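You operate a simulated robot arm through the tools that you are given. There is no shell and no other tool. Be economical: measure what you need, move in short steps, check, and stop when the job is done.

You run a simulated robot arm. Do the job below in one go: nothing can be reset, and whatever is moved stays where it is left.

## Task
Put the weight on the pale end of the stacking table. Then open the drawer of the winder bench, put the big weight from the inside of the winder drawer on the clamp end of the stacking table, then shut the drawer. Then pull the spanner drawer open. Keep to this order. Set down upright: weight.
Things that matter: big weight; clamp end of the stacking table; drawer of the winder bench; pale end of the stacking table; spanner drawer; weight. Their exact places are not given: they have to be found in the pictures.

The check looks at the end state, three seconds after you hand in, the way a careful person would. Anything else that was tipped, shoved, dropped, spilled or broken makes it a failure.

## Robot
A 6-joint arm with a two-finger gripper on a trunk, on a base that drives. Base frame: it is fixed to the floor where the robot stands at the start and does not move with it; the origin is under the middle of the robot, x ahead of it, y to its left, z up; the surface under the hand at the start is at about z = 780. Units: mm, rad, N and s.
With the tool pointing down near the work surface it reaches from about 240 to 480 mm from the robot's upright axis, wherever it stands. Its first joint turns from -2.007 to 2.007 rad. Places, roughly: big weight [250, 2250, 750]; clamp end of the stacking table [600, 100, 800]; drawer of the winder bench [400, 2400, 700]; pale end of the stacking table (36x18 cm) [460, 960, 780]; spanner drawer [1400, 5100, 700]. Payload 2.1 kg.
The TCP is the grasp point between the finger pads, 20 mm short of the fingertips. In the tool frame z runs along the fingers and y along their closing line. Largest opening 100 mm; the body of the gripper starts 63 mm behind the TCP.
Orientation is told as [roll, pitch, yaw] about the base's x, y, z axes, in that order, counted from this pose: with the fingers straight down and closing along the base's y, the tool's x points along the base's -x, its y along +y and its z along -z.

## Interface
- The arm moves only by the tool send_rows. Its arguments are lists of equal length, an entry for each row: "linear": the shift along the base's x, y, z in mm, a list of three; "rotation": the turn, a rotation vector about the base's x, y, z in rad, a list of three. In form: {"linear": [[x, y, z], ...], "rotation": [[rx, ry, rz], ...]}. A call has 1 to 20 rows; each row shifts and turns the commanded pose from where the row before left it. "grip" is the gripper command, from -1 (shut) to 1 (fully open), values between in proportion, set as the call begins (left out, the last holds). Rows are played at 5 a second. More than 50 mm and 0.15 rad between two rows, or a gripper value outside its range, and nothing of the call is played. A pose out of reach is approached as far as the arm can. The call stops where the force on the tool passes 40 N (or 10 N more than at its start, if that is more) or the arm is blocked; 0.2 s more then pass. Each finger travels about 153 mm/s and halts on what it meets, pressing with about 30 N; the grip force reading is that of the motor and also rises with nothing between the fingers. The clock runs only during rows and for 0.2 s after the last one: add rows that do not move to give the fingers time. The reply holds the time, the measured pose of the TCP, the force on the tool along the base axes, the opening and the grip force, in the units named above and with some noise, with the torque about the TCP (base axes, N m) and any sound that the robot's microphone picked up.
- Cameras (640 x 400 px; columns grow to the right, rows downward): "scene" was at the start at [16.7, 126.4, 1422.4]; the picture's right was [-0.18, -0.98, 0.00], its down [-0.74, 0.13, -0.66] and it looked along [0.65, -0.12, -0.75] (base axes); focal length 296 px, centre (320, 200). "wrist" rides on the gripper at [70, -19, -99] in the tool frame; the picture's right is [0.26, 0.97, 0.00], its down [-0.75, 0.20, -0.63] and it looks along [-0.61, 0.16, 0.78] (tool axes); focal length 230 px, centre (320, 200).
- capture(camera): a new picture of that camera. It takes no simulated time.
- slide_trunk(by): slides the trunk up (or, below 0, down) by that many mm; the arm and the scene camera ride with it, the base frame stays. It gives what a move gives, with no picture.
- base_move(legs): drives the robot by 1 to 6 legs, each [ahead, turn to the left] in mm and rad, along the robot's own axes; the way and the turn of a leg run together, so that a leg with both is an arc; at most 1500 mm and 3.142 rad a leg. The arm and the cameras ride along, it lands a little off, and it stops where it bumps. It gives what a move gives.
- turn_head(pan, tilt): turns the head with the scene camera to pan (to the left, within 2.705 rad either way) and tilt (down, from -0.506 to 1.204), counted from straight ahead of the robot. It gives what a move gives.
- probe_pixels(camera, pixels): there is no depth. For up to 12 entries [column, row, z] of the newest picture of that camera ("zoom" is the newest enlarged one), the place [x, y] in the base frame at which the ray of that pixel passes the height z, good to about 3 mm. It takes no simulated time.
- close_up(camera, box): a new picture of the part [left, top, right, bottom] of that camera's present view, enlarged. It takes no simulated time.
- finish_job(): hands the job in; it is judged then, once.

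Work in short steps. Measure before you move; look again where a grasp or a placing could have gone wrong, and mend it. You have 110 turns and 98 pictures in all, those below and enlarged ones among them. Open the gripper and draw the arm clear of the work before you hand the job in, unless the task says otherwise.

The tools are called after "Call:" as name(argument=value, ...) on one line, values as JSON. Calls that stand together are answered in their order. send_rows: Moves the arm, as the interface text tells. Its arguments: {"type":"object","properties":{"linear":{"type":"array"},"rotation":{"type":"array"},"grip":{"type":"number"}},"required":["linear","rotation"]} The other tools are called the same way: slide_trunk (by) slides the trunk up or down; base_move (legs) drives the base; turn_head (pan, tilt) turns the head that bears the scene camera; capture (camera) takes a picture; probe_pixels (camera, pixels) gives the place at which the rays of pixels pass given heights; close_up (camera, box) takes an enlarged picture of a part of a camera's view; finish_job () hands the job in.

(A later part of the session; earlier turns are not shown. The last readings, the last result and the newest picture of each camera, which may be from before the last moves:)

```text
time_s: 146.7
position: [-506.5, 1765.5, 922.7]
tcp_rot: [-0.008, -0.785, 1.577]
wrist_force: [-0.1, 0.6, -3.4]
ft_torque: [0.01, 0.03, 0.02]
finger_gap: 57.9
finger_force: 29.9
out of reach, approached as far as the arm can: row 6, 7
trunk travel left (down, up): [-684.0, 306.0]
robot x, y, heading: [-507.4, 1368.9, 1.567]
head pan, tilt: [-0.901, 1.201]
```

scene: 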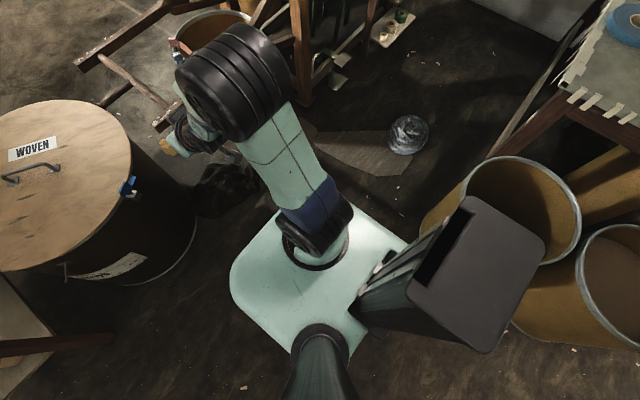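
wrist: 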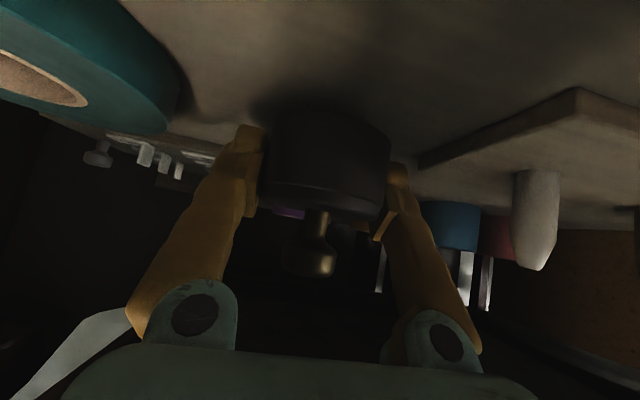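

Maximum is about 634 mm, so a 600 mm reach is fine. I look at the floor ahead to map plank, plate and ball exactly.

Call:
turn_head(pan=-1.3, tilt=0.85)

Call:
capture(camera="scene")

```text
time_s: 147.6
position: [-507.0, 1765.5, 922.3]
tcp_rot: [-0.01, -0.784, 1.578]
wrist_force: [0.7, -0.1, -3.6]
ft_torque: [0.0, -0.06, 0.01]
finger_gap: 57.8
finger_force: 30.4
trunk travel left (down, up): [-684.0, 306.0]
robot x, y, heading: [-506.4, 1372.6, 1.571]
head pan, tilt: [-1.3, 0.85]
```

```text
27 pictures are left
```

scene: 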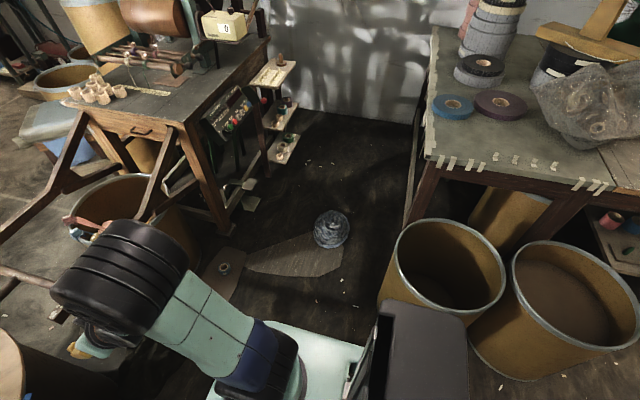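

I probe the ball, plank corners, plate, barrel and bench legs here.

Call:
probe_pixels(camera="scene", pixels=[[331, 232, 80], [315, 232, 80], [348, 232, 80], [342, 262, 0], [325, 277, 0], [245, 268, 0], [245, 252, 0], [237, 300, 0], [222, 232, 0], [378, 300, 0], [285, 325, 150], [360, 350, 150]])

Call:
probe_pixels(camera="scene", pixels=[[135, 133, 720], [92, 125, 740], [172, 143, 740], [196, 215, 400], [60, 215, 550], [140, 175, 550], [88, 110, 760], [200, 120, 780], [30, 235, 600], [150, 215, 500], [80, 180, 600]])

Call:
close_up(camera="scene", box=[0, 60, 280, 270])

```text
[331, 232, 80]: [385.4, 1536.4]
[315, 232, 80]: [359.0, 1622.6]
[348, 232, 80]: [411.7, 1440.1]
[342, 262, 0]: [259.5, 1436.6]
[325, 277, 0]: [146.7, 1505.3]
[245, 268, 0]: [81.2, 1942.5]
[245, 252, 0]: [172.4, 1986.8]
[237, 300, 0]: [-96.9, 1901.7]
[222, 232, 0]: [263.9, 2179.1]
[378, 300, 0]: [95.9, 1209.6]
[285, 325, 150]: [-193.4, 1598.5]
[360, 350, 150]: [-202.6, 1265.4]
```

```text
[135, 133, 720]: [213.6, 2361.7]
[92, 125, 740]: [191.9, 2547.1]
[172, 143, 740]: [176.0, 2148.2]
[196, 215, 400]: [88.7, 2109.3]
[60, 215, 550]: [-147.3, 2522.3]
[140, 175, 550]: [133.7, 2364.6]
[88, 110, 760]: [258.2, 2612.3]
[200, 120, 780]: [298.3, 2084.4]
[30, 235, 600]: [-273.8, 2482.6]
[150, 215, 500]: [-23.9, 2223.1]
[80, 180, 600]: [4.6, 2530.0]
```

```text
1.90 times, centred on (140, 165) of scene
```

zoom: 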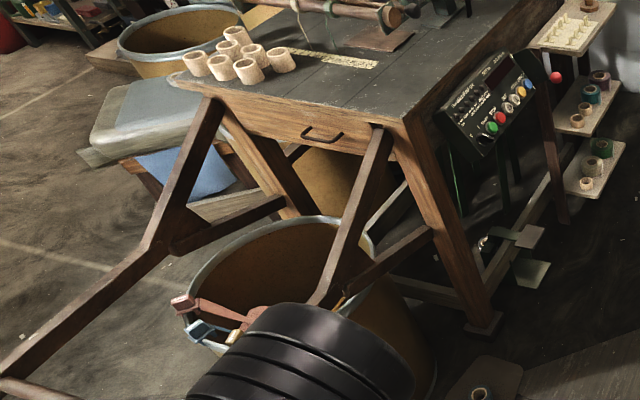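

The ball lies on a plank, and only a notch near (-72,1446) is free; I can back into it with heading -2.5 (reach ≈ 590 mm over the left side). I reposition to (-507,1121), turn left 2.21, and back part of the way, then check.

Call:
base_move(legs=[[-251, 0], [0, 2.212]])

Call:
base_move(legs=[[-430, 0]])

Call:
turn_head(pan=2.3, tilt=1.0)

Call:
capture(camera="scene")

```text
time_s: 154.7
position: [-827.7, 888.4, 921.3]
tcp_rot: [-0.01, -0.784, -2.502]
wrist_force: [-0.7, -0.5, -3.1]
ft_torque: [0.02, 0.04, -0.01]
finger_gap: 57.7
finger_force: 29.4
trunk travel left (down, up): [-684.0, 306.0]
robot x, y, heading: [-509.9, 1121.3, -2.506]
head pan, tilt: [-1.3, 0.85]
```

```text
time_s: 157.3
position: [-482.5, 1143.0, 921.7]
tcp_rot: [-0.009, -0.785, -2.505]
wrist_force: [-0.1, -0.3, -3.4]
ft_torque: [-0.02, 0.03, -0.04]
finger_gap: 57.8
finger_force: 29.7
trunk travel left (down, up): [-684.0, 306.0]
robot x, y, heading: [-163.9, 1372.1, -2.51]
head pan, tilt: [-1.3, 0.85]
```

```text
time_s: 160.3
position: [-483.3, 1142.6, 922.3]
tcp_rot: [-0.008, -0.785, -2.505]
wrist_force: [0.3, -0.5, -2.7]
ft_torque: [0.0, 0.0, -0.01]
finger_gap: 57.6
finger_force: 29.7
trunk travel left (down, up): [-684.0, 306.0]
robot x, y, heading: [-162.9, 1373.9, -2.513]
head pan, tilt: [2.3, 1.0]
```

```text
25 pictures are left
```

scene: 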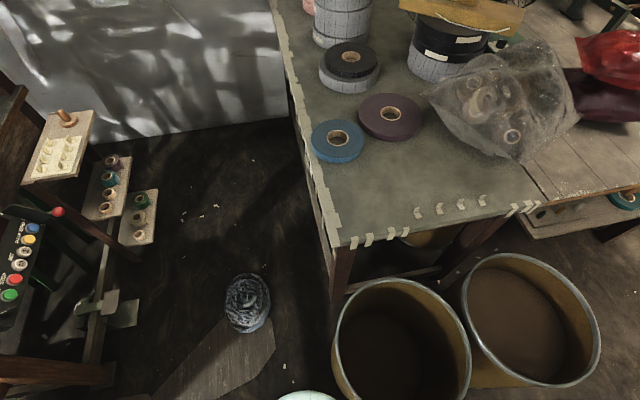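

I probe the base corner tip (305,393), plank corner (276,352), barrel rim, and candidate table spots.

Call:
probe_pixels(camera="scene", pixels=[[305, 391, 150], [305, 391, 200], [276, 352, 0], [270, 328, 0], [222, 398, 0], [334, 345, 500], [345, 380, 500], [340, 245, 780], [420, 212, 780], [338, 145, 805], [380, 195, 780], [400, 135, 780]])

```text
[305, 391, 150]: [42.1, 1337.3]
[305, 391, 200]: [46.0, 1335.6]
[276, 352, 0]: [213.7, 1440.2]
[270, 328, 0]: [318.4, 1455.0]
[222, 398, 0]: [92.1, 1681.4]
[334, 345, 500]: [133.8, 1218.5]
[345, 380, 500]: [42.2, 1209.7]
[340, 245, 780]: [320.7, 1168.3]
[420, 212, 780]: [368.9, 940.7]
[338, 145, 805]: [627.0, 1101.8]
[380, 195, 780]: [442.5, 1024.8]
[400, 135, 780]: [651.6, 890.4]
```

There is about 45 mm to spare after another 150 mm back. I do that, and then swing the arm left over the barrels.

Call:
base_move(legs=[[-150, 0]])

```text
time_s: 161.7
position: [-362.2, 1230.6, 921.8]
tcp_rot: [-0.009, -0.783, -2.504]
wrist_force: [0.3, 0.4, -3.4]
ft_torque: [0.04, -0.01, 0.02]
finger_gap: 57.4
finger_force: 29.9
trunk travel left (down, up): [-684.0, 306.0]
robot x, y, heading: [-39.3, 1461.8, -2.51]
head pan, tilt: [2.3, 1.0]
```

I swing the tool 1.815 rad to the left on its circle at constant height.

Call:
send_rows(linear=[[30, -37, 0], [34.7, -33.3, 0], [38, -28.6, 0], [41.5, -24, 0], [44, -18.8, 0], [46, -13.3, 0], [47.2, -7.6, 0], [47.8, -1.9, 0], [47.7, 3.9, 0], [46.9, 9.6, 0], [45.3, 15.2, 0], [43.2, 20.5, 0], [40.4, 25.7, 0], [37, 30.3, 0], [33.1, 34.5, 0], [0, 0, 0]], rotation=[[0, 0, 0.121], [0, 0, 0.121], [0, 0, 0.121], [0, 0, 0.121], [0, 0, 0.121], [0, 0, 0.121], [0, 0, 0.121], [0, 0, 0.121], [0, 0, 0.121], [0, 0, 0.121], [0, 0, 0.121], [0, 0, 0.121], [0, 0, 0.121], [0, 0, 0.121], [0, 0, 0.121], [0, 0, 0]])

Call:
capture(camera="wrist")

```text
time_s: 165.1
position: [250.6, 1191.6, 921.9]
tcp_rot: [-0.005, -0.784, -0.688]
wrist_force: [-0.3, -0.1, -3.9]
ft_torque: [0.01, -0.05, -0.01]
finger_gap: 57.6
finger_force: 30.1
out of reach, approached as far as the arm can: row 15
trunk travel left (down, up): [-684.0, 306.0]
robot x, y, heading: [-42.0, 1462.6, -2.511]
head pan, tilt: [2.3, 1.0]
```

```text
24 pictures are left
```

wrist: 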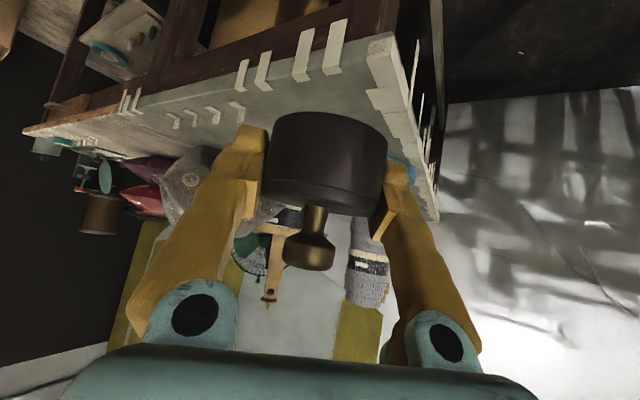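

Row 15 was at the edge of the near range. I now extend outward towards (420,1070) and begin lowering.

Call:
send_rows(linear=[[34, -24.3, 0], [34, -24.3, 0], [34, -24.3, -10], [34, -24.3, -20], [33, -24.3, -20], [0, 0, -30], [0, 0, 0]], rotation=[[0, 0, 0], [0, 0, 0], [0, 0, 0], [0, 0, 0], [0, 0, 0], [0, 0, 0], [0, 0, 0]])

Call:
capture(camera="scene")

```text
time_s: 166.7
position: [380.7, 1105.4, 847.5]
tcp_rot: [-0.01, -0.783, -0.691]
wrist_force: [-1.0, -0.5, -4.0]
ft_torque: [-0.02, 0.03, 0.02]
finger_gap: 57.9
finger_force: 29.9
out of reach, approached as far as the arm can: row 4, 5
trunk travel left (down, up): [-684.0, 306.0]
robot x, y, heading: [-41.7, 1464.4, -2.508]
head pan, tilt: [2.3, 1.0]
```

```text
23 pictures are left
```

scene: 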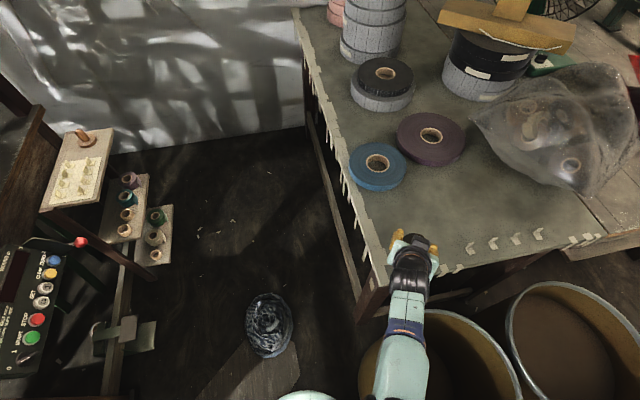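

Height limited the reach; now lower (z 847) I try the remaining outward distance again.

Call:
send_rows(linear=[[0, 0, -15], [13, -12, 0], [13, -12, 0], [13, -11, 0], [0, 0, 0]], rotation=[[0, 0, 0], [0, 0, 0], [0, 0, 0], [0, 0, 0], [0, 0, 0]])

```text
time_s: 167.9
position: [382.3, 1105.0, 833.7]
tcp_rot: [-0.011, -0.785, -0.69]
wrist_force: [-0.4, -0.2, -3.7]
ft_torque: [0.0, 0.0, 0.02]
finger_gap: 57.6
finger_force: 30.0
out of reach, approached as far as the arm can: row 2, 3, 4
trunk travel left (down, up): [-684.0, 306.0]
robot x, y, heading: [-42.1, 1461.5, -2.509]
head pan, tilt: [2.3, 1.0]
```

The first joint seems near its limit (arm offset about 105 mm). I rise a little and turn the base left by 0.15 to gain margin.

Call:
send_rows(linear=[[0, 0, 20], [0, 0, 0]], rotation=[[0, 0, 0], [0, 0, 0]])

Call:
base_move(legs=[[0, 0.15]])

Call:
send_rows(linear=[[0, -20, -15], [0, -20, 0], [0, -20, 0], [0, 0, 0]], rotation=[[0, 0, -0.05], [0, 0, -0.05], [0, 0, -0.05], [0, 0, 0]])

```text
time_s: 168.5
position: [382.5, 1104.3, 853.8]
tcp_rot: [-0.011, -0.784, -0.693]
wrist_force: [0.1, 0.0, -3.9]
ft_torque: [-0.01, 0.0, 0.0]
finger_gap: 57.9
finger_force: 29.8
trunk travel left (down, up): [-684.0, 306.0]
robot x, y, heading: [-41.6, 1462.8, -2.512]
head pan, tilt: [2.3, 1.0]
```

```text
time_s: 169.5
position: [431.2, 1172.7, 852.9]
tcp_rot: [-0.011, -0.785, -0.539]
wrist_force: [-0.2, 1.0, -3.9]
ft_torque: [-0.01, 0.04, -0.02]
finger_gap: 57.8
finger_force: 29.6
trunk travel left (down, up): [-684.0, 306.0]
robot x, y, heading: [-41.8, 1458.5, -2.357]
head pan, tilt: [2.3, 1.0]
```

```text
time_s: 170.5
position: [409.0, 1132.4, 838.0]
tcp_rot: [-0.012, -0.785, -0.692]
wrist_force: [-0.1, 0.4, -3.4]
ft_torque: [-0.03, -0.02, -0.02]
finger_gap: 57.6
finger_force: 29.6
out of reach, approached as far as the arm can: row 1, 2, 3
trunk travel left (down, up): [-684.0, 306.0]
robot x, y, heading: [-45.7, 1460.7, -2.362]
head pan, tilt: [2.3, 1.0]
```

The arm's axis sits ~70 mm ahead of the robot's centre, so reach ends near r = 572. I'll set the weight down at about (379,1098) and then push it ~50 mm inward with the two fingertips.

Call:
send_rows(linear=[[-16, -17, 0], [-16, -17, 0], [0, 0, -8], [0, 0, 0]], rotation=[[0, 0, 0.05], [0, 0, 0.05], [0, 0, 0], [0, 0, 0]])

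Call:
capture(camera="wrist")

```text
time_s: 171.5
position: [380.6, 1112.3, 838.4]
tcp_rot: [-0.016, -0.789, -0.617]
wrist_force: [0.3, -0.6, -3.5]
ft_torque: [0.01, -0.03, 0.0]
finger_gap: 57.6
finger_force: 30.0
out of reach, approached as far as the arm can: row 2, 3
trunk travel left (down, up): [-684.0, 306.0]
robot x, y, heading: [-37.8, 1460.2, -2.36]
head pan, tilt: [2.3, 1.0]
```

```text
22 pictures are left
```

wrist: 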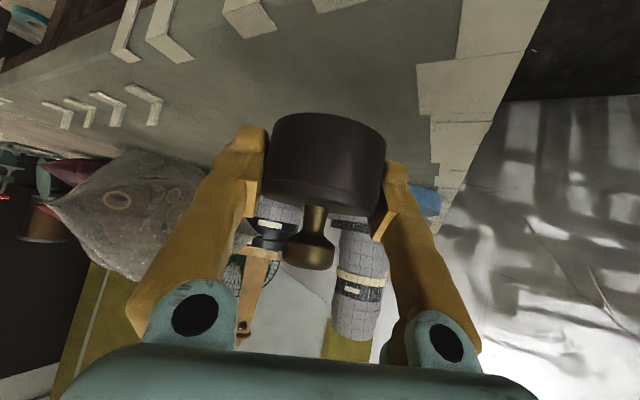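

The commanded pose had run ahead of the reachable one; I bring it back inside reach by (-24,+17).

Call:
send_rows(linear=[[-24, 17, 0], [0, 0, 0], [0, 0, 0]], rotation=[[0, 0, 0], [0, 0, 0], [0, 0, 0]])

```text
time_s: 172.3
position: [363.8, 1121.9, 838.7]
tcp_rot: [-0.018, -0.788, -0.596]
wrist_force: [-1.0, 0.5, -4.5]
ft_torque: [-0.02, -0.04, -0.02]
finger_gap: 58.0
finger_force: 30.6
out of reach, approached as far as the arm can: row 1
trunk travel left (down, up): [-684.0, 306.0]
robot x, y, heading: [-39.0, 1467.9, -2.366]
head pan, tilt: [2.3, 1.0]
```

Still flagged; perhaps the yaw is the limit here. I undo the 0.1 yaw and come inward, to regain an unflagged pose.

Call:
send_rows(linear=[[-10, 8, 0], [-10, 8, 0], [0, 0, 0], [0, 0, -10], [0, 0, 0]], rotation=[[0, 0, -0.05], [0, 0, -0.05], [0, 0, 0], [0, 0, 0], [0, 0, 0]])

```text
time_s: 173.5
position: [347.6, 1127.9, 828.6]
tcp_rot: [-0.02, -0.777, -0.673]
wrist_force: [-0.3, 0.5, -3.3]
ft_torque: [-0.01, -0.03, 0.0]
finger_gap: 57.9
finger_force: 30.6
out of reach, approached as far as the arm can: row 1, 2, 4
trunk travel left (down, up): [-684.0, 306.0]
robot x, y, heading: [-45.6, 1459.6, -2.357]
head pan, tilt: [2.3, 1.0]
```

Moving anticlockwise is what is refused, so I go clockwise and outward by (+26,-30) at the same yaw.

Call:
send_rows(linear=[[9, -15, 0], [9, -10, 0], [8, -5, 0], [0, 0, 0]], rotation=[[0, 0, 0], [0, 0, 0], [0, 0, 0], [0, 0, 0]])

```text
time_s: 174.5
position: [373.9, 1100.1, 828.8]
tcp_rot: [-0.011, -0.788, -0.693]
wrist_force: [0.5, 1.1, -4.5]
ft_torque: [-0.03, 0.02, -0.03]
finger_gap: 57.8
finger_force: 29.8
out of reach, approached as far as the arm can: row 1
trunk travel left (down, up): [-684.0, 306.0]
robot x, y, heading: [-42.5, 1461.1, -2.362]
head pan, tilt: [2.3, 1.0]
```

That works. I carry on: more clockwise, then outward.

Call:
send_rows(linear=[[8, -18, 0], [10, -9, 0], [10, -9, 0], [10, -9, 0], [0, 0, 0]], rotation=[[0, 0, 0], [0, 0, 0], [0, 0, 0], [0, 0, 0], [0, 0, 0]])

```text
time_s: 175.7
position: [377.5, 1089.2, 829.0]
tcp_rot: [-0.013, -0.787, -0.691]
wrist_force: [0.5, -0.4, -4.9]
ft_torque: [0.0, -0.02, 0.01]
finger_gap: 57.7
finger_force: 29.9
out of reach, approached as far as the arm can: row 1, 2, 3, 4
trunk travel left (down, up): [-684.0, 306.0]
robot x, y, heading: [-41.1, 1465.1, -2.367]
head pan, tilt: [2.3, 1.0]
```

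The limit is r ≈ 570, as computed. I set the weight down here, at about (375,1091), lowering gently to contact.

Call:
send_rows(linear=[[-3, 3, -8], [0, 0, -6], [0, 0, -4], [0, 0, -2], [0, 0, 0]], rotation=[[0, 0, 0], [0, 0, 0], [0, 0, 0], [0, 0, 0], [0, 0, 0]])

```text
time_s: 176.9
position: [374.4, 1093.4, 807.9]
tcp_rot: [-0.012, -0.785, -0.691]
wrist_force: [-0.1, -0.5, -3.8]
ft_torque: [0.03, 0.03, 0.0]
finger_gap: 57.7
finger_force: 29.5
trunk travel left (down, up): [-684.0, 306.0]
robot x, y, heading: [-42.7, 1456.0, -2.363]
head pan, tilt: [2.3, 1.0]
```

Not yet touching (load still -3.8 N). I lower in 2 mm steps.

Call:
send_rows(linear=[[0, 0, -2], [0, 0, 0]], rotation=[[0, 0, 0], [0, 0, 0]])

Call:
send_rows(linear=[[0, 0, -1.5], [0, 0, 0]], rotation=[[0, 0, 0], [0, 0, 0]])

Call:
close_up(camera="wrist", box=[180, 40, 460, 290])

```text
time_s: 177.5
position: [376.3, 1092.0, 807.8]
tcp_rot: [-0.012, -0.787, -0.69]
wrist_force: [-0.2, 0.5, -4.4]
ft_torque: [0.0, -0.02, -0.02]
finger_gap: 58.0
finger_force: 30.0
trunk travel left (down, up): [-684.0, 306.0]
robot x, y, heading: [-42.3, 1464.2, -2.361]
head pan, tilt: [2.3, 1.0]
```

```text
time_s: 178.1
position: [374.3, 1092.8, 807.0]
tcp_rot: [-0.009, -0.789, -0.691]
wrist_force: [0.1, 0.1, 0.3]
ft_torque: [0.06, -0.12, -0.01]
finger_gap: 57.8
finger_force: 29.5
trunk travel left (down, up): [-684.0, 306.0]
robot x, y, heading: [-44.7, 1464.9, -2.362]
head pan, tilt: [2.3, 1.0]
```

```text
1.60 times, centred on (320, 165) of wrist
```

zoom: 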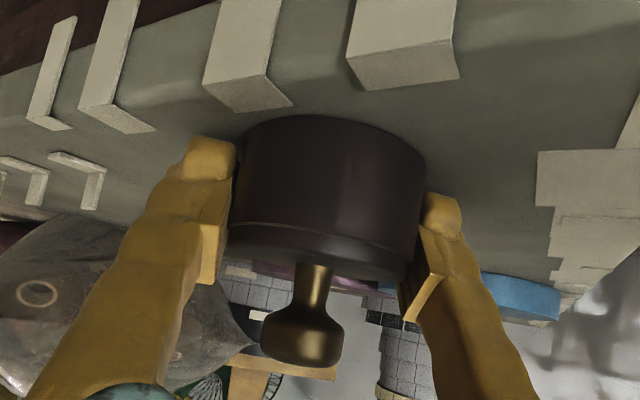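

Contact is made (load gone). I open and draw back along the tool axis.

Call:
send_rows(linear=[[0, 0, 0], [0, 0, 0], [0, 0, 0]], rotation=[[0, 0, 0], [0, 0, 0], [0, 0, 0]], grip=0.6)

Call:
send_rows(linear=[[-12, 10, 15], [-14, 11, 17], [-14, 11, 17], [0, 0, 0]], rotation=[[0, 0, 0], [0, 0, 0], [0, 0, 0], [0, 0, 0]])

Call:
send_rows(linear=[[-8, 7, 0], [-8, 7, 0], [-4, 4, 0], [0, 0, 0]], rotation=[[-0.083, -0.1, 0], [-0.083, -0.1, 0], [0, 0, 0], [0, 0, 0]], grip=-0.25)

Call:
capture(camera="wrist")

```text
time_s: 178.9
position: [375.7, 1091.6, 805.9]
tcp_rot: [-0.01, -0.784, -0.691]
wrist_force: [-0.6, -0.2, -0.1]
ft_torque: [0.02, 0.04, 0.0]
finger_gap: 80.0
finger_force: 0.0
trunk travel left (down, up): [-684.0, 306.0]
robot x, y, heading: [-42.3, 1462.9, -2.361]
head pan, tilt: [2.3, 1.0]
```

```text
time_s: 179.9
position: [337.6, 1122.0, 852.0]
tcp_rot: [-0.01, -0.787, -0.692]
wrist_force: [-0.2, 0.1, 0.6]
ft_torque: [0.01, 0.0, 0.02]
finger_gap: 80.1
finger_force: 0.0
out of reach, approached as far as the arm can: row 2
trunk travel left (down, up): [-684.0, 306.0]
robot x, y, heading: [-45.1, 1465.2, -2.363]
head pan, tilt: [2.3, 1.0]
```

```text
time_s: 180.9
position: [313.3, 1129.2, 849.5]
tcp_rot: [-0.066, -0.97, -0.685]
wrist_force: [0.0, 0.0, 0.2]
ft_torque: [-0.01, 0.01, 0.01]
finger_gap: 37.3
finger_force: 0.1
out of reach, approached as far as the arm can: row 1
trunk travel left (down, up): [-684.0, 306.0]
robot x, y, heading: [-42.3, 1458.1, -2.358]
head pan, tilt: [2.3, 1.0]
```

```text
20 pictures are left
```

wrist: 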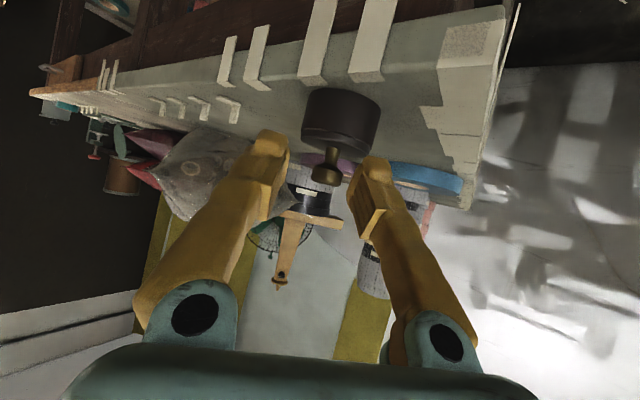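

The weight stands upright at about (375,1092). I lower the half-open fingers to table level (z ≈ 806) and push it gently inward in small rows.

Call:
send_rows(linear=[[0, 0, -20], [0, 0, -18], [0, 0, -5], [0, 0, 0]], rotation=[[0, 0, 0], [0, 0, 0], [0, 0, 0], [0, 0, 0]])

Call:
send_rows(linear=[[8, -4.5, 0], [8, -4.5, 0], [8, -4.5, 0], [8, -4.5, 0], [8, -4.5, 0], [8, -4.5, 0], [0, 0, 0]], rotation=[[0, 0, 0], [0, 0, 0], [0, 0, 0], [0, 0, 0], [0, 0, 0], [0, 0, 0], [0, 0, 0]])

Call:
capture(camera="wrist")

```text
time_s: 181.9
position: [314.6, 1129.1, 806.2]
tcp_rot: [-0.066, -0.965, -0.685]
wrist_force: [0.4, 0.0, -0.5]
ft_torque: [0.03, 0.02, -0.02]
finger_gap: 37.4
finger_force: 0.2
trunk travel left (down, up): [-684.0, 306.0]
robot x, y, heading: [-46.9, 1462.3, -2.362]
head pan, tilt: [2.3, 1.0]
```

```text
time_s: 183.5
position: [361.8, 1101.3, 805.9]
tcp_rot: [-0.065, -0.968, -0.684]
wrist_force: [-0.9, -0.3, -0.2]
ft_torque: [-0.01, 0.01, 0.0]
finger_gap: 38.6
finger_force: 0.6
trunk travel left (down, up): [-684.0, 306.0]
robot x, y, heading: [-41.7, 1460.6, -2.357]
head pan, tilt: [2.3, 1.0]
```

```text
19 pictures are left
```

wrist: 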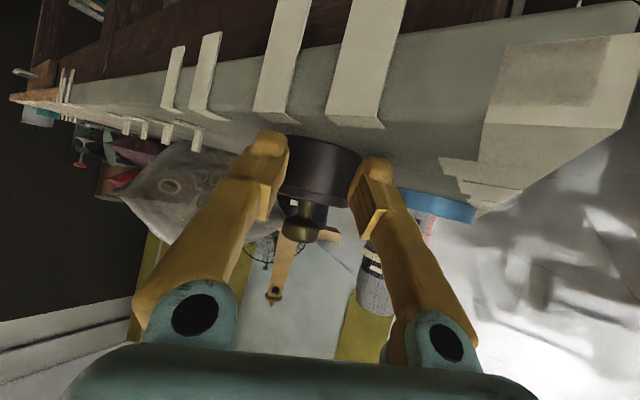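

The weight is nicely cradled and sliding upright. I push about 35 mm more.

Call:
send_rows(linear=[[8, -5, 0], [8, -5, 0], [8, -5, 0], [8, -5, 0], [6, -4, 0], [0, 0, 0]], rotation=[[0, 0, 0], [0, 0, 0], [0, 0, 0], [0, 0, 0], [0, 0, 0], [0, 0, 0]])

Call:
capture(camera="scene")

```text
time_s: 184.9
position: [387.3, 1083.3, 808.1]
tcp_rot: [-0.079, -0.972, -0.682]
wrist_force: [1.3, 1.7, -0.8]
ft_torque: [-0.01, -0.02, 0.03]
finger_gap: 38.4
finger_force: 0.7
out of reach, approached as far as the arm can: row 4, 5
trunk travel left (down, up): [-684.0, 306.0]
robot x, y, heading: [-44.7, 1462.4, -2.361]
head pan, tilt: [2.3, 1.0]
```

```text
18 pictures are left
```

scene: 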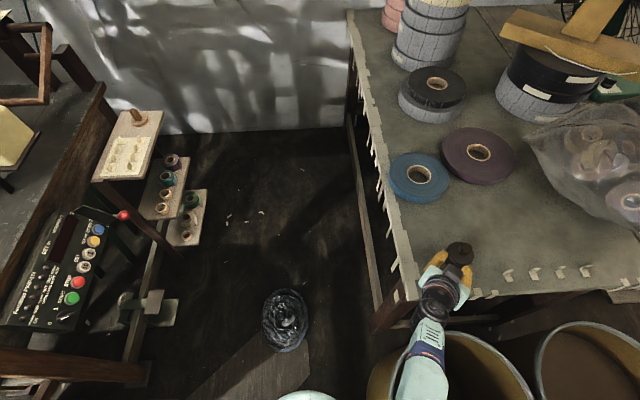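

The weight stands upright at (458,257). I verify its place with a probe and withdraw the arm along the tool axis and up.

Call:
probe_pixels(camera="scene", pixels=[[459, 258, 800], [459, 250, 840], [507, 276, 780], [420, 200, 780]])

Call:
send_rows(linear=[[-14, 10, 8], [-16, 11, 10], [-18, 12, 12], [-10, 8, 25], [0, 0, 30], [0, 0, 0]], rotation=[[0, 0, 0], [0, 0, 0], [0, 0, 0], [0, 0, 0], [0, 0, 0], [0, 0, 0]])

```text
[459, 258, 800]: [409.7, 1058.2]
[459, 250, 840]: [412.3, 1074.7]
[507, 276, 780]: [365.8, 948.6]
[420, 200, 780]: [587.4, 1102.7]
```

```text
time_s: 186.3
position: [334.1, 1117.5, 888.9]
tcp_rot: [-0.066, -0.967, -0.683]
wrist_force: [0.3, -0.6, 0.1]
ft_torque: [-0.03, 0.01, -0.01]
finger_gap: 37.3
finger_force: 0.2
out of reach, approached as far as the arm can: row 1
trunk travel left (down, up): [-684.0, 306.0]
robot x, y, heading: [-42.8, 1466.0, -2.364]
head pan, tilt: [2.3, 1.0]
```

The weight is done (≈(413,1062)). Next I look at the winder bench's drawer side from here.

Call:
turn_head(pan=-2.45, tilt=0.75)

Call:
capture(camera="scene")

```text
time_s: 190.1
position: [333.5, 1116.4, 888.7]
tcp_rot: [-0.064, -0.966, -0.684]
wrist_force: [0.6, -0.7, 0.8]
ft_torque: [-0.01, 0.0, 0.02]
finger_gap: 37.3
finger_force: 0.1
trunk travel left (down, up): [-684.0, 306.0]
robot x, y, heading: [-43.1, 1463.0, -2.362]
head pan, tilt: [-2.45, 0.75]
```

```text
17 pictures are left
```

scene: 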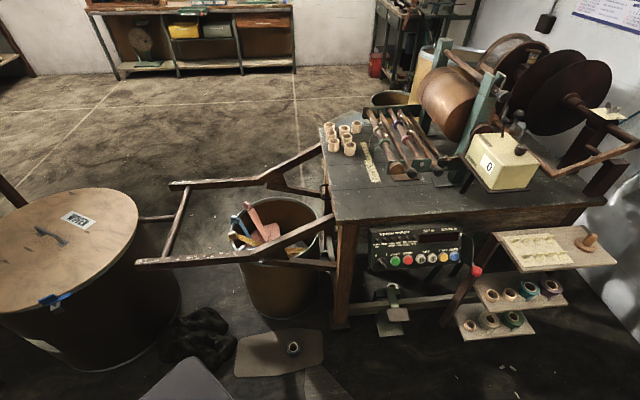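

I probe the rails, barrel, plate, bag and drum positions.

Call:
probe_pixels(camera="scene", pixels=[[334, 218, 700], [138, 262, 550], [138, 262, 450], [170, 185, 550], [318, 150, 700], [238, 255, 500], [318, 235, 500], [237, 372, 0], [325, 330, 0], [168, 355, 0], [180, 300, 0], [330, 325, 0]])

Call:
close_up(camera="scene", box=[120, 100, 420, 320])

```text
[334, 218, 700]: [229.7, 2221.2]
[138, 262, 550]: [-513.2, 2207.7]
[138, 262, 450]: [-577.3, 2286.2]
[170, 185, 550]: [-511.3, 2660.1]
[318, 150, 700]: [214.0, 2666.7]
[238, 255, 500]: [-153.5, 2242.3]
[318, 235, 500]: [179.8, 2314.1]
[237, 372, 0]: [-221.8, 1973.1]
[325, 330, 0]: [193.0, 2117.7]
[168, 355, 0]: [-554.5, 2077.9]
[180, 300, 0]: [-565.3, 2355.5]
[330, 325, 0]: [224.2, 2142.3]
```

```text
1.82 times, centred on (270, 210) of scene
```

zoom: 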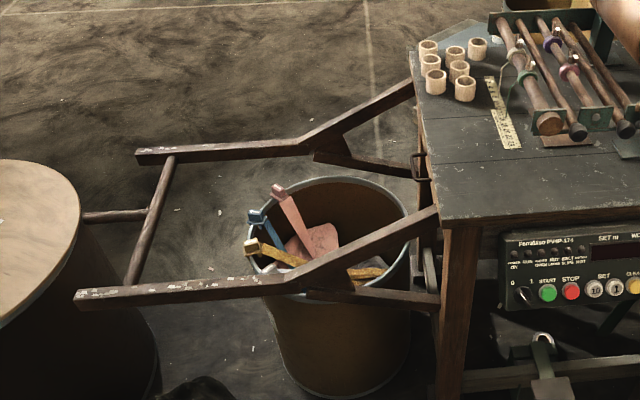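

The drawer front lies between two rails with a barrel beneath, so it is best reached from the north. I drive off south-west first and then fold the arm to the front in open space.

Call:
base_move(legs=[[1300, 0]])

Call:
send_rows(linear=[[-20, -30, 0], [-25, -30, 0], [-30, -25, 0], [-35, -25, 0], [-38, -20, 0], [-42, -12, 0], [-44, -8, 0], [-45, 0, 0], [-45, 5, 0], [-45, 8, 0], [-44, 14, 0], [-42, 18, 0], [-40, 24, 0], [-36, 28, 0], [-20, 20, 0], [0, 0, 0]], rotation=[[0, 0, -0.12], [0, 0, -0.12], [0, 0, -0.12], [0, 0, -0.12], [0, 0, -0.12], [0, 0, -0.12], [0, 0, -0.12], [0, 0, -0.12], [0, 0, -0.12], [0, 0, -0.12], [0, 0, -0.12], [0, 0, -0.12], [0, 0, -0.12], [0, 0, -0.12], [0, 0, 0], [0, 0, 0]])

```text
time_s: 191.9
position: [248.3, 1032.0, 888.6]
tcp_rot: [-0.073, -0.966, -0.673]
wrist_force: [0.4, 0.2, 0.8]
ft_torque: [-0.01, 0.05, -0.05]
finger_gap: 37.3
finger_force: 0.0
trunk travel left (down, up): [-684.0, 306.0]
robot x, y, heading: [-134.1, 1372.8, -2.364]
head pan, tilt: [-2.45, 0.75]
stopped in leg 1: the robot was blocked; the commanded pose is now the measured one
```

```text
time_s: 195.3
position: [-306.3, 998.0, 888.3]
tcp_rot: [-0.068, -0.966, -2.361]
wrist_force: [0.3, 0.1, 0.1]
ft_torque: [-0.02, 0.01, -0.05]
finger_gap: 37.4
finger_force: 0.0
trunk travel left (down, up): [-684.0, 306.0]
robot x, y, heading: [-128.4, 1374.1, -2.36]
head pan, tilt: [-2.45, 0.75]
```

The left side bumped barrel 2, having turned 0.15 since coming in. I back up 85, turn back to -2.52 and drive out on the line I came by, then look at the barrel.

Call:
base_move(legs=[[-85, 0], [0, -0.17], [700, 0]])

Call:
turn_head(pan=2.4, tilt=0.6)

Call:
capture(camera="scene")

Call:
probe_pixels(camera="scene", pixels=[[320, 200, 0], [320, 150, 500], [320, 200, 500], [200, 200, 500], [440, 200, 500]])

```text
time_s: 200.5
position: [-882.6, 684.9, 887.5]
tcp_rot: [-0.067, -0.967, -2.523]
wrist_force: [0.3, -0.5, 0.2]
ft_torque: [0.0, -0.02, -0.02]
finger_gap: 37.4
finger_force: 0.0
trunk travel left (down, up): [-684.0, 306.0]
robot x, y, heading: [-646.6, 1026.0, -2.524]
head pan, tilt: [-2.45, 0.75]
```

```text
time_s: 204.3
position: [-883.4, 684.1, 887.8]
tcp_rot: [-0.067, -0.968, -2.522]
wrist_force: [0.7, 0.5, -0.6]
ft_torque: [-0.04, 0.03, 0.0]
finger_gap: 37.7
finger_force: 0.1
trunk travel left (down, up): [-684.0, 306.0]
robot x, y, heading: [-650.9, 1026.2, -2.527]
head pan, tilt: [2.4, 0.6]
```

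```text
15 pictures are left
```

scene: 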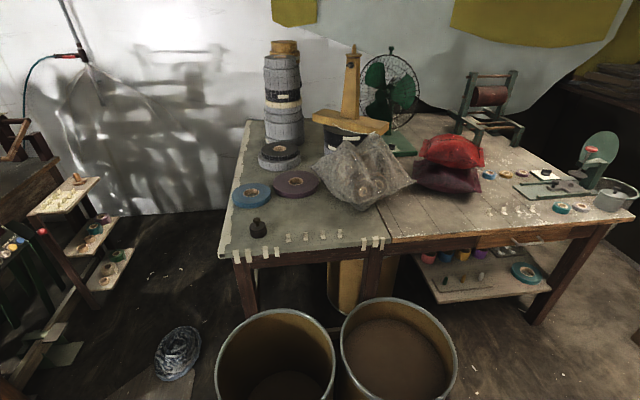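

```text
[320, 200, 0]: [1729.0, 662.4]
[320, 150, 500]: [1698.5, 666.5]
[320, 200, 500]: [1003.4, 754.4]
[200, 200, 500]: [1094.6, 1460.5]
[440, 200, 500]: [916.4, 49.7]
```

The weight stands upright on the pale end at (258,228) and the barrels look in place. I go around west of the spool table to the north side of the winder bench.

Call:
base_move(legs=[[0, -0.954], [1433, 0], [0, -1.233], [1500, 0], [60, 0], [0, -1.571]])

Call:
turn_head(pan=-0.2, tilt=0.55)

Call:
capture(camera="scene")

Call:
probe_pixels(camera="scene", pixels=[[320, 200, 0], [320, 300, 0], [450, 200, 0], [450, 300, 0], [200, 200, 0], [320, 120, 0], [450, 120, 0]])

```text
time_s: 228.4
position: [-1649.4, 3203.2, 888.7]
tcp_rot: [-0.069, -0.967, 0.009]
wrist_force: [-0.7, 0.1, 0.6]
ft_torque: [0.04, 0.01, 0.02]
finger_gap: 37.5
finger_force: 0.1
trunk travel left (down, up): [-684.0, 306.0]
robot x, y, heading: [-2037.3, 3058.0, 0.007]
head pan, tilt: [2.4, 0.6]
```

```text
time_s: 230.8
position: [-1648.3, 3205.0, 888.7]
tcp_rot: [-0.067, -0.966, 0.011]
wrist_force: [-0.6, -1.1, 0.1]
ft_torque: [-0.01, 0.0, 0.01]
finger_gap: 37.3
finger_force: 0.0
trunk travel left (down, up): [-684.0, 306.0]
robot x, y, heading: [-2036.6, 3054.1, 0.005]
head pan, tilt: [-0.201, 0.55]
```

```text
14 pictures are left
```

scene: 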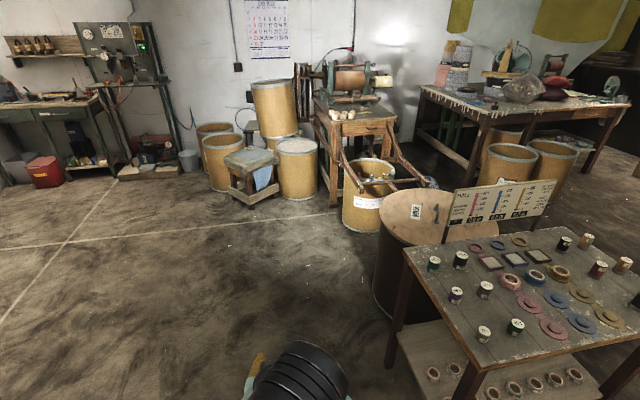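

```text
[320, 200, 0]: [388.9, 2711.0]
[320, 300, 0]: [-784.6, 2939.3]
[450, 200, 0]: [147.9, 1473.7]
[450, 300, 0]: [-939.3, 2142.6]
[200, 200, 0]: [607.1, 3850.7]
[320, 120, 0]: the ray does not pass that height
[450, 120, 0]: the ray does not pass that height
```

The north side is clear enough: I drive east to x ≈ -100, turn to face south, and look at the drawer.

Call:
base_move(legs=[[1500, 0], [437, 0], [0, -1.576], [150, 0]])

Call:
turn_head(pan=0.5, tilt=0.95)

Call:
capture(camera="scene")

```text
time_s: 245.3
position: [47.2, 2537.6, 889.0]
tcp_rot: [-0.068, -0.966, -1.565]
wrist_force: [0.0, -0.7, 0.0]
ft_torque: [-0.01, 0.0, -0.02]
finger_gap: 37.5
finger_force: 0.1
trunk travel left (down, up): [-684.0, 306.0]
robot x, y, heading: [-98.2, 2925.3, -1.564]
head pan, tilt: [-0.201, 0.55]
```

```text
time_s: 246.3
position: [46.8, 2536.2, 889.2]
tcp_rot: [-0.068, -0.966, -1.563]
wrist_force: [-0.2, -0.8, -0.3]
ft_torque: [0.03, -0.01, 0.01]
finger_gap: 37.4
finger_force: 0.1
trunk travel left (down, up): [-684.0, 306.0]
robot x, y, heading: [-103.2, 2926.8, -1.569]
head pan, tilt: [0.499, 0.949]
```

```text
13 pictures are left
```

scene: 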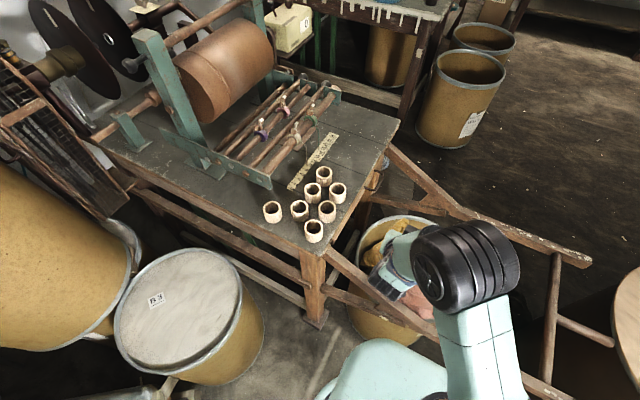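

The bench corner is at (315,250) and the handle seems near (378,178). I enlarge and probe.

Call:
close_up(camera="scene", box=[290, 110, 450, 270])

Call:
probe_pixels(camera="scene", pixels=[[318, 252, 780], [400, 122, 780], [378, 172, 720], [370, 190, 720], [378, 172, 690], [330, 262, 700]])

```text
2.50 times, centred on (370, 190) of scene
```

zoom: 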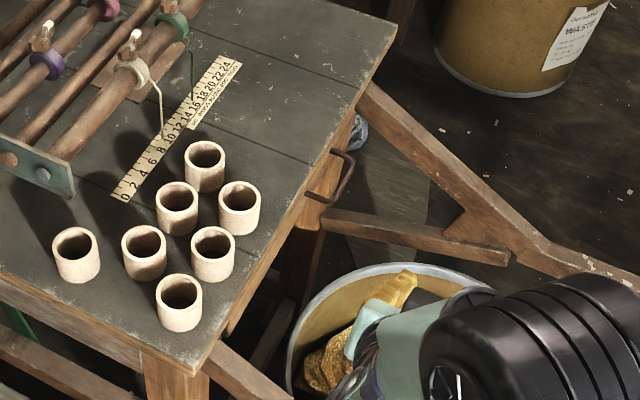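

```text
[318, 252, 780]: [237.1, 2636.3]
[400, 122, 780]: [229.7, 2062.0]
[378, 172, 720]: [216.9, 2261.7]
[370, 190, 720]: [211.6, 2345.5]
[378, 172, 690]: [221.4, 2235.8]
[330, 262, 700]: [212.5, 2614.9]
```

I'll keep a 45° tilt for reach, so 100 mm more forward suffices. I first check the barrel's rim and the handle with probes.

Call:
probe_pixels(camera="zoom", pixels=[[342, 183, 720], [342, 183, 745], [353, 160, 745], [331, 203, 745], [390, 266, 500], [290, 350, 500], [490, 290, 500], [300, 300, 500], [336, 150, 745], [309, 196, 745]])

Call:
send_rows(linear=[[0, 0, 0], [0, 0, 0], [10, 0, 0], [0, 0, 0]], rotation=[[0.09, 0, 0], [0.09, 0, 0], [0, 0, 0], [0, 0, 0]], grip=0.2)

```text
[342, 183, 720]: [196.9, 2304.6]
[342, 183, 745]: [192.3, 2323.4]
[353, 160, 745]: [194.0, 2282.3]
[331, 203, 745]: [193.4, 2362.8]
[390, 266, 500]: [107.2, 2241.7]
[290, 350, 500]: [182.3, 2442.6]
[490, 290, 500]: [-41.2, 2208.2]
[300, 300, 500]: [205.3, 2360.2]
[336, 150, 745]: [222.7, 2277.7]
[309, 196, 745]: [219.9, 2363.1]
```

```text
time_s: 247.3
position: [56.6, 2537.7, 888.9]
tcp_rot: [-0.065, -0.788, -1.566]
wrist_force: [1.3, -0.7, -0.1]
ft_torque: [0.0, -0.04, 0.04]
finger_gap: 59.8
finger_force: 0.0
trunk travel left (down, up): [-684.0, 306.0]
robot x, y, heading: [-97.2, 2923.6, -1.566]
head pan, tilt: [0.499, 0.949]
```

Handle bar centre ≈ (193,2323,742). I'll hook the bar from behind with one finger: re-tilt, drive 60 mm forward, and bring the tool above it.

Call:
base_move(legs=[[60, 0]])

Call:
send_rows(linear=[[25, -30, -20], [30, -35, -20], [30, -35, -20], [20, -35, -10], [10, -18, -10], [0, 0, 0]], rotation=[[-0.09, 0, 0], [-0.09, 0, 0], [0, 0, 0], [0, 0, 0], [0, 0, 0], [0, 0, 0]])

Call:
capture(camera="wrist")

```text
time_s: 248.3
position: [57.7, 2479.8, 889.2]
tcp_rot: [-0.067, -0.79, -1.566]
wrist_force: [-0.3, 0.1, 0.5]
ft_torque: [-0.03, -0.01, 0.02]
finger_gap: 60.0
finger_force: 0.2
trunk travel left (down, up): [-684.0, 306.0]
robot x, y, heading: [-98.7, 2866.3, -1.57]
head pan, tilt: [0.499, 0.949]
```

```text
refused: row 2 steps farther than a row can; nothing moved
```

```text
11 pictures are left
```

wrist: 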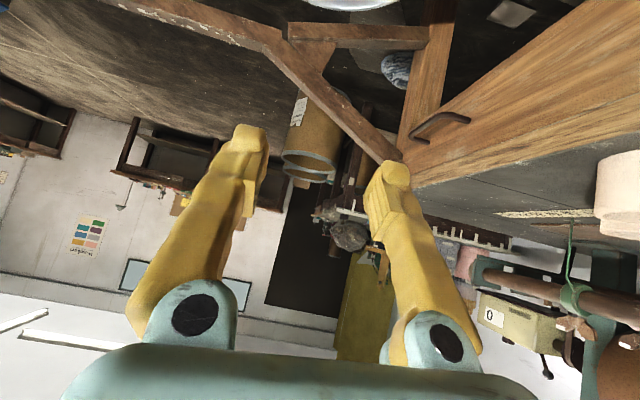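

The row was too long again; the handle is visible at (440,125). I resend with shorter rows.

Call:
send_rows(linear=[[22, -28, -15], [22, -30, -15], [22, -30, -15], [22, -30, -15], [20, -28, -15], [6, -8, -10], [0, 0, 0]], rotation=[[-0.09, 0, 0], [-0.09, 0, 0], [0, 0, 0], [0, 0, 0], [0, 0, 0], [0, 0, 0], [0, 0, 0]])

Call:
capture(camera="wrist")

Call:
probe_pixels(camera="wrist", pixels=[[400, 150, 742], [350, 150, 742], [350, 180, 742], [400, 180, 742], [380, 120, 742]])

```text
time_s: 249.9
position: [168.1, 2328.0, 807.8]
tcp_rot: [-0.066, -0.964, -1.562]
wrist_force: [-0.5, 0.0, -0.1]
ft_torque: [0.01, -0.01, -0.02]
finger_gap: 59.9
finger_force: 0.0
out of reach, approached as far as the arm can: row 6
trunk travel left (down, up): [-684.0, 306.0]
robot x, y, heading: [-100.4, 2868.0, -1.567]
head pan, tilt: [0.499, 0.949]
```

```text
10 pictures are left
```

wrist: 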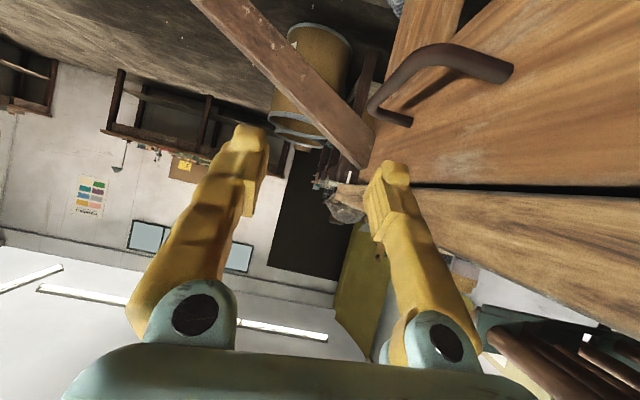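

```text
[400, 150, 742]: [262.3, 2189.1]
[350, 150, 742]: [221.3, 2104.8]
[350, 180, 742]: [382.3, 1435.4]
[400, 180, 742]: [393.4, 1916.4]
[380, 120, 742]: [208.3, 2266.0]
```

The handle's outer bar runs from (425,55) to (373,103) in this view. I probe its ends at several heights.

Call:
probe_pixels(camera="wrist", pixels=[[425, 55, 742], [425, 55, 720], [425, 55, 700], [374, 104, 742], [374, 104, 720], [374, 104, 700], [512, 74, 742], [512, 74, 720], [410, 122, 720], [410, 122, 742]])

```text
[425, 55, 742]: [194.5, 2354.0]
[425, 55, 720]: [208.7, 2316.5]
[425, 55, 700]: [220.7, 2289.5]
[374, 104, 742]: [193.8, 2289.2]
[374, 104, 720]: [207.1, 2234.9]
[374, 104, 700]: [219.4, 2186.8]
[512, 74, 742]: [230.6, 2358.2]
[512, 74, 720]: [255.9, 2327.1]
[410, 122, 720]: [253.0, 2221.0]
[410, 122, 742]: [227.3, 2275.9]
```

The bar is at (194, 2289–2354, 742), face at x ≈ 229. I drive 15 mm forward for reach, align to x = 175, and lower the finger behind the bar.

Call:
base_move(legs=[[15, 0]])

Call:
send_rows(linear=[[7, 9, 0], [0, 0, -20], [0, 0, -20], [0, 0, -12], [0, 0, -10], [0, 0, 0]], rotation=[[0, 0, 0], [0, 0, 0], [0, 0, 0], [0, 0, 0], [0, 0, 0], [0, 0, 0]])

Call:
capture(camera="wrist")

```text
time_s: 250.7
position: [167.7, 2313.2, 809.4]
tcp_rot: [-0.069, -0.968, -1.563]
wrist_force: [0.1, 0.3, 0.4]
ft_torque: [-0.02, 0.04, 0.0]
finger_gap: 59.9
finger_force: 0.0
trunk travel left (down, up): [-684.0, 306.0]
robot x, y, heading: [-97.1, 2851.0, -1.572]
head pan, tilt: [0.499, 0.949]
```

```text
time_s: 251.4
position: [173.5, 2326.6, 796.5]
tcp_rot: [-0.026, -0.988, -1.599]
wrist_force: [-6.7, -0.3, 9.2]
ft_torque: [0.75, -0.62, 0.48]
finger_gap: 59.6
finger_force: 0.0
out of reach, approached as far as the arm can: row 2, 3
trunk travel left (down, up): [-684.0, 306.0]
robot x, y, heading: [-97.4, 2850.7, -1.565]
head pan, tilt: [0.499, 0.949]
stopped in row 3: the force on the tool passed its limit at 63 N (the readings are from after the stop); the commanded pose is now the measured one
```

```text
9 pictures are left
```

wrist: 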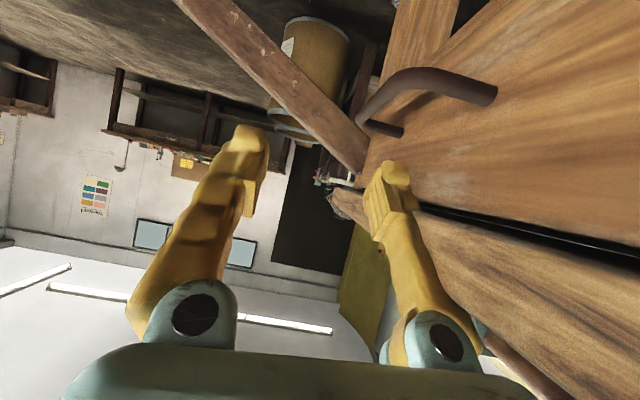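

The hand met the bench edge (its top is nearer z 815). I back off and turn the tool nearly horizontal with the fingers closing vertically, to grip the bar from the north-west instead.

Call:
send_rows(linear=[[-20, 12, 10], [-20, 12, 10], [-10, 5, 0], [0, 0, 0], [0, 0, 0], [0, 0, 0], [0, 0, 0], [0, 0, 0], [0, 0, 0], [0, 0, 0], [0, 0, 0], [0, 0, 0], [0, 0, 0], [0, 0, 0], [0, 0, 0], [0, 0, 0], [0, 0, 0], [0, 0, 0], [0, 0, 0]], rotation=[[0, 0, 0], [0, 0, 0], [-0.117, 0, 0], [-0.117, 0, 0], [-0.116, 0, 0], [0, 0.138, 0.036], [0, 0.138, 0.036], [0, 0.138, 0.036], [0, 0.138, 0.036], [0, 0.138, 0.036], [0, 0.138, 0.036], [0, 0.138, 0.036], [0, 0.138, 0.036], [0, 0.138, 0.036], [0, 0.138, 0.036], [0, 0.138, 0.036], [0, 0, 0.14], [0, 0, 0.14], [0, 0, 0]])

Call:
capture(camera="wrist")

```text
time_s: 255.4
position: [126.2, 2354.3, 812.3]
tcp_rot: [-1.368, -0.02, 0.296]
wrist_force: [0.1, 0.8, 0.0]
ft_torque: [0.0, 0.01, 0.02]
finger_gap: 59.9
finger_force: 0.1
out of reach, approached as far as the arm can: row 1, 2
trunk travel left (down, up): [-684.0, 306.0]
robot x, y, heading: [-105.3, 2850.4, -1.567]
head pan, tilt: [0.499, 0.949]
```

```text
8 pictures are left
```

wrist: 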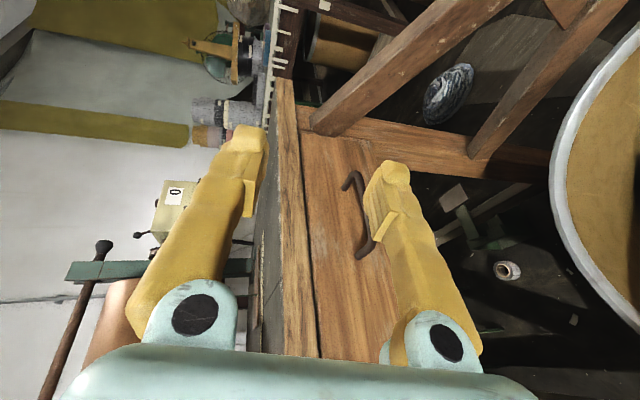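

Works well: the fingers now close vertically with the handle at (357,215). I lower to z ≈ 762, then move in to the bar at (194,2322,742) and close.

Call:
send_rows(linear=[[0, 0, -25], [0, 0, -25], [17, -8, -5], [17, -8, -5], [17, -8, -5], [17, -8, -5], [0, 0, 0]], rotation=[[0, 0, 0], [0, 0, 0], [0, 0, 0], [0, 0, 0], [0, 0, 0], [0, 0, 0], [0, 0, 0]])

Call:
send_rows(linear=[[0, 0, 0], [0, 0, 0], [0, 0, 0], [0, 0, 0]], rotation=[[0, 0, 0], [0, 0, 0], [0, 0, 0], [0, 0, 0]], grip=-1)

```text
time_s: 257.0
position: [184.1, 2329.3, 745.3]
tcp_rot: [-1.366, -0.02, 0.295]
wrist_force: [0.3, -0.4, -0.3]
ft_torque: [-0.01, -0.01, 0.01]
finger_gap: 60.0
finger_force: 0.0
out of reach, approached as far as the arm can: row 6
trunk travel left (down, up): [-684.0, 306.0]
robot x, y, heading: [-98.7, 2848.1, -1.569]
head pan, tilt: [0.499, 0.949]
```

```text
time_s: 258.0
position: [184.5, 2329.6, 743.7]
tcp_rot: [-1.362, -0.018, 0.294]
wrist_force: [-4.8, 8.1, -14.0]
ft_torque: [-0.01, 0.16, 0.11]
finger_gap: 7.3
finger_force: 35.8
trunk travel left (down, up): [-684.0, 306.0]
robot x, y, heading: [-97.7, 2846.8, -1.566]
head pan, tilt: [0.499, 0.949]
```

The bar is gripped (7 mm gap). I pull the drawer straight out along -x by 200 mm.

Call:
send_rows(linear=[[-10, 0, 0], [-20, 0, 0], [-20, 0, 0], [-20, 0, 0], [-20, 0, 0], [-20, 0, 0], [-20, 0, 0], [-20, 0, 0], [-20, 0, 0], [-20, 0, 0], [-10, 0, 0], [0, 0, 0]], rotation=[[0, 0, 0], [0, 0, 0], [0, 0, 0], [0, 0, 0], [0, 0, 0], [0, 0, 0], [0, 0, 0], [0, 0, 0], [0, 0, 0], [0, 0, 0], [0, 0, 0], [0, 0, 0]])

Call:
capture(camera="scene")

```text
time_s: 260.6
position: [-16.2, 2329.6, 744.4]
tcp_rot: [-1.361, -0.019, 0.295]
wrist_force: [1.1, 16.5, -21.7]
ft_torque: [0.01, 0.2, 0.29]
finger_gap: 7.3
finger_force: 35.2
trunk travel left (down, up): [-684.0, 306.0]
robot x, y, heading: [-95.8, 2849.3, -1.569]
head pan, tilt: [0.499, 0.949]
```

```text
7 pictures are left
```

scene: 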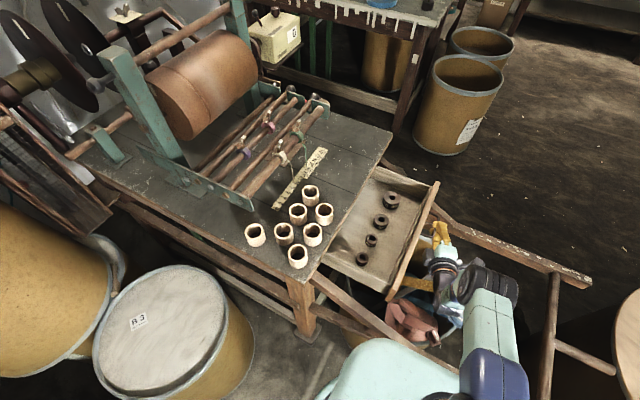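

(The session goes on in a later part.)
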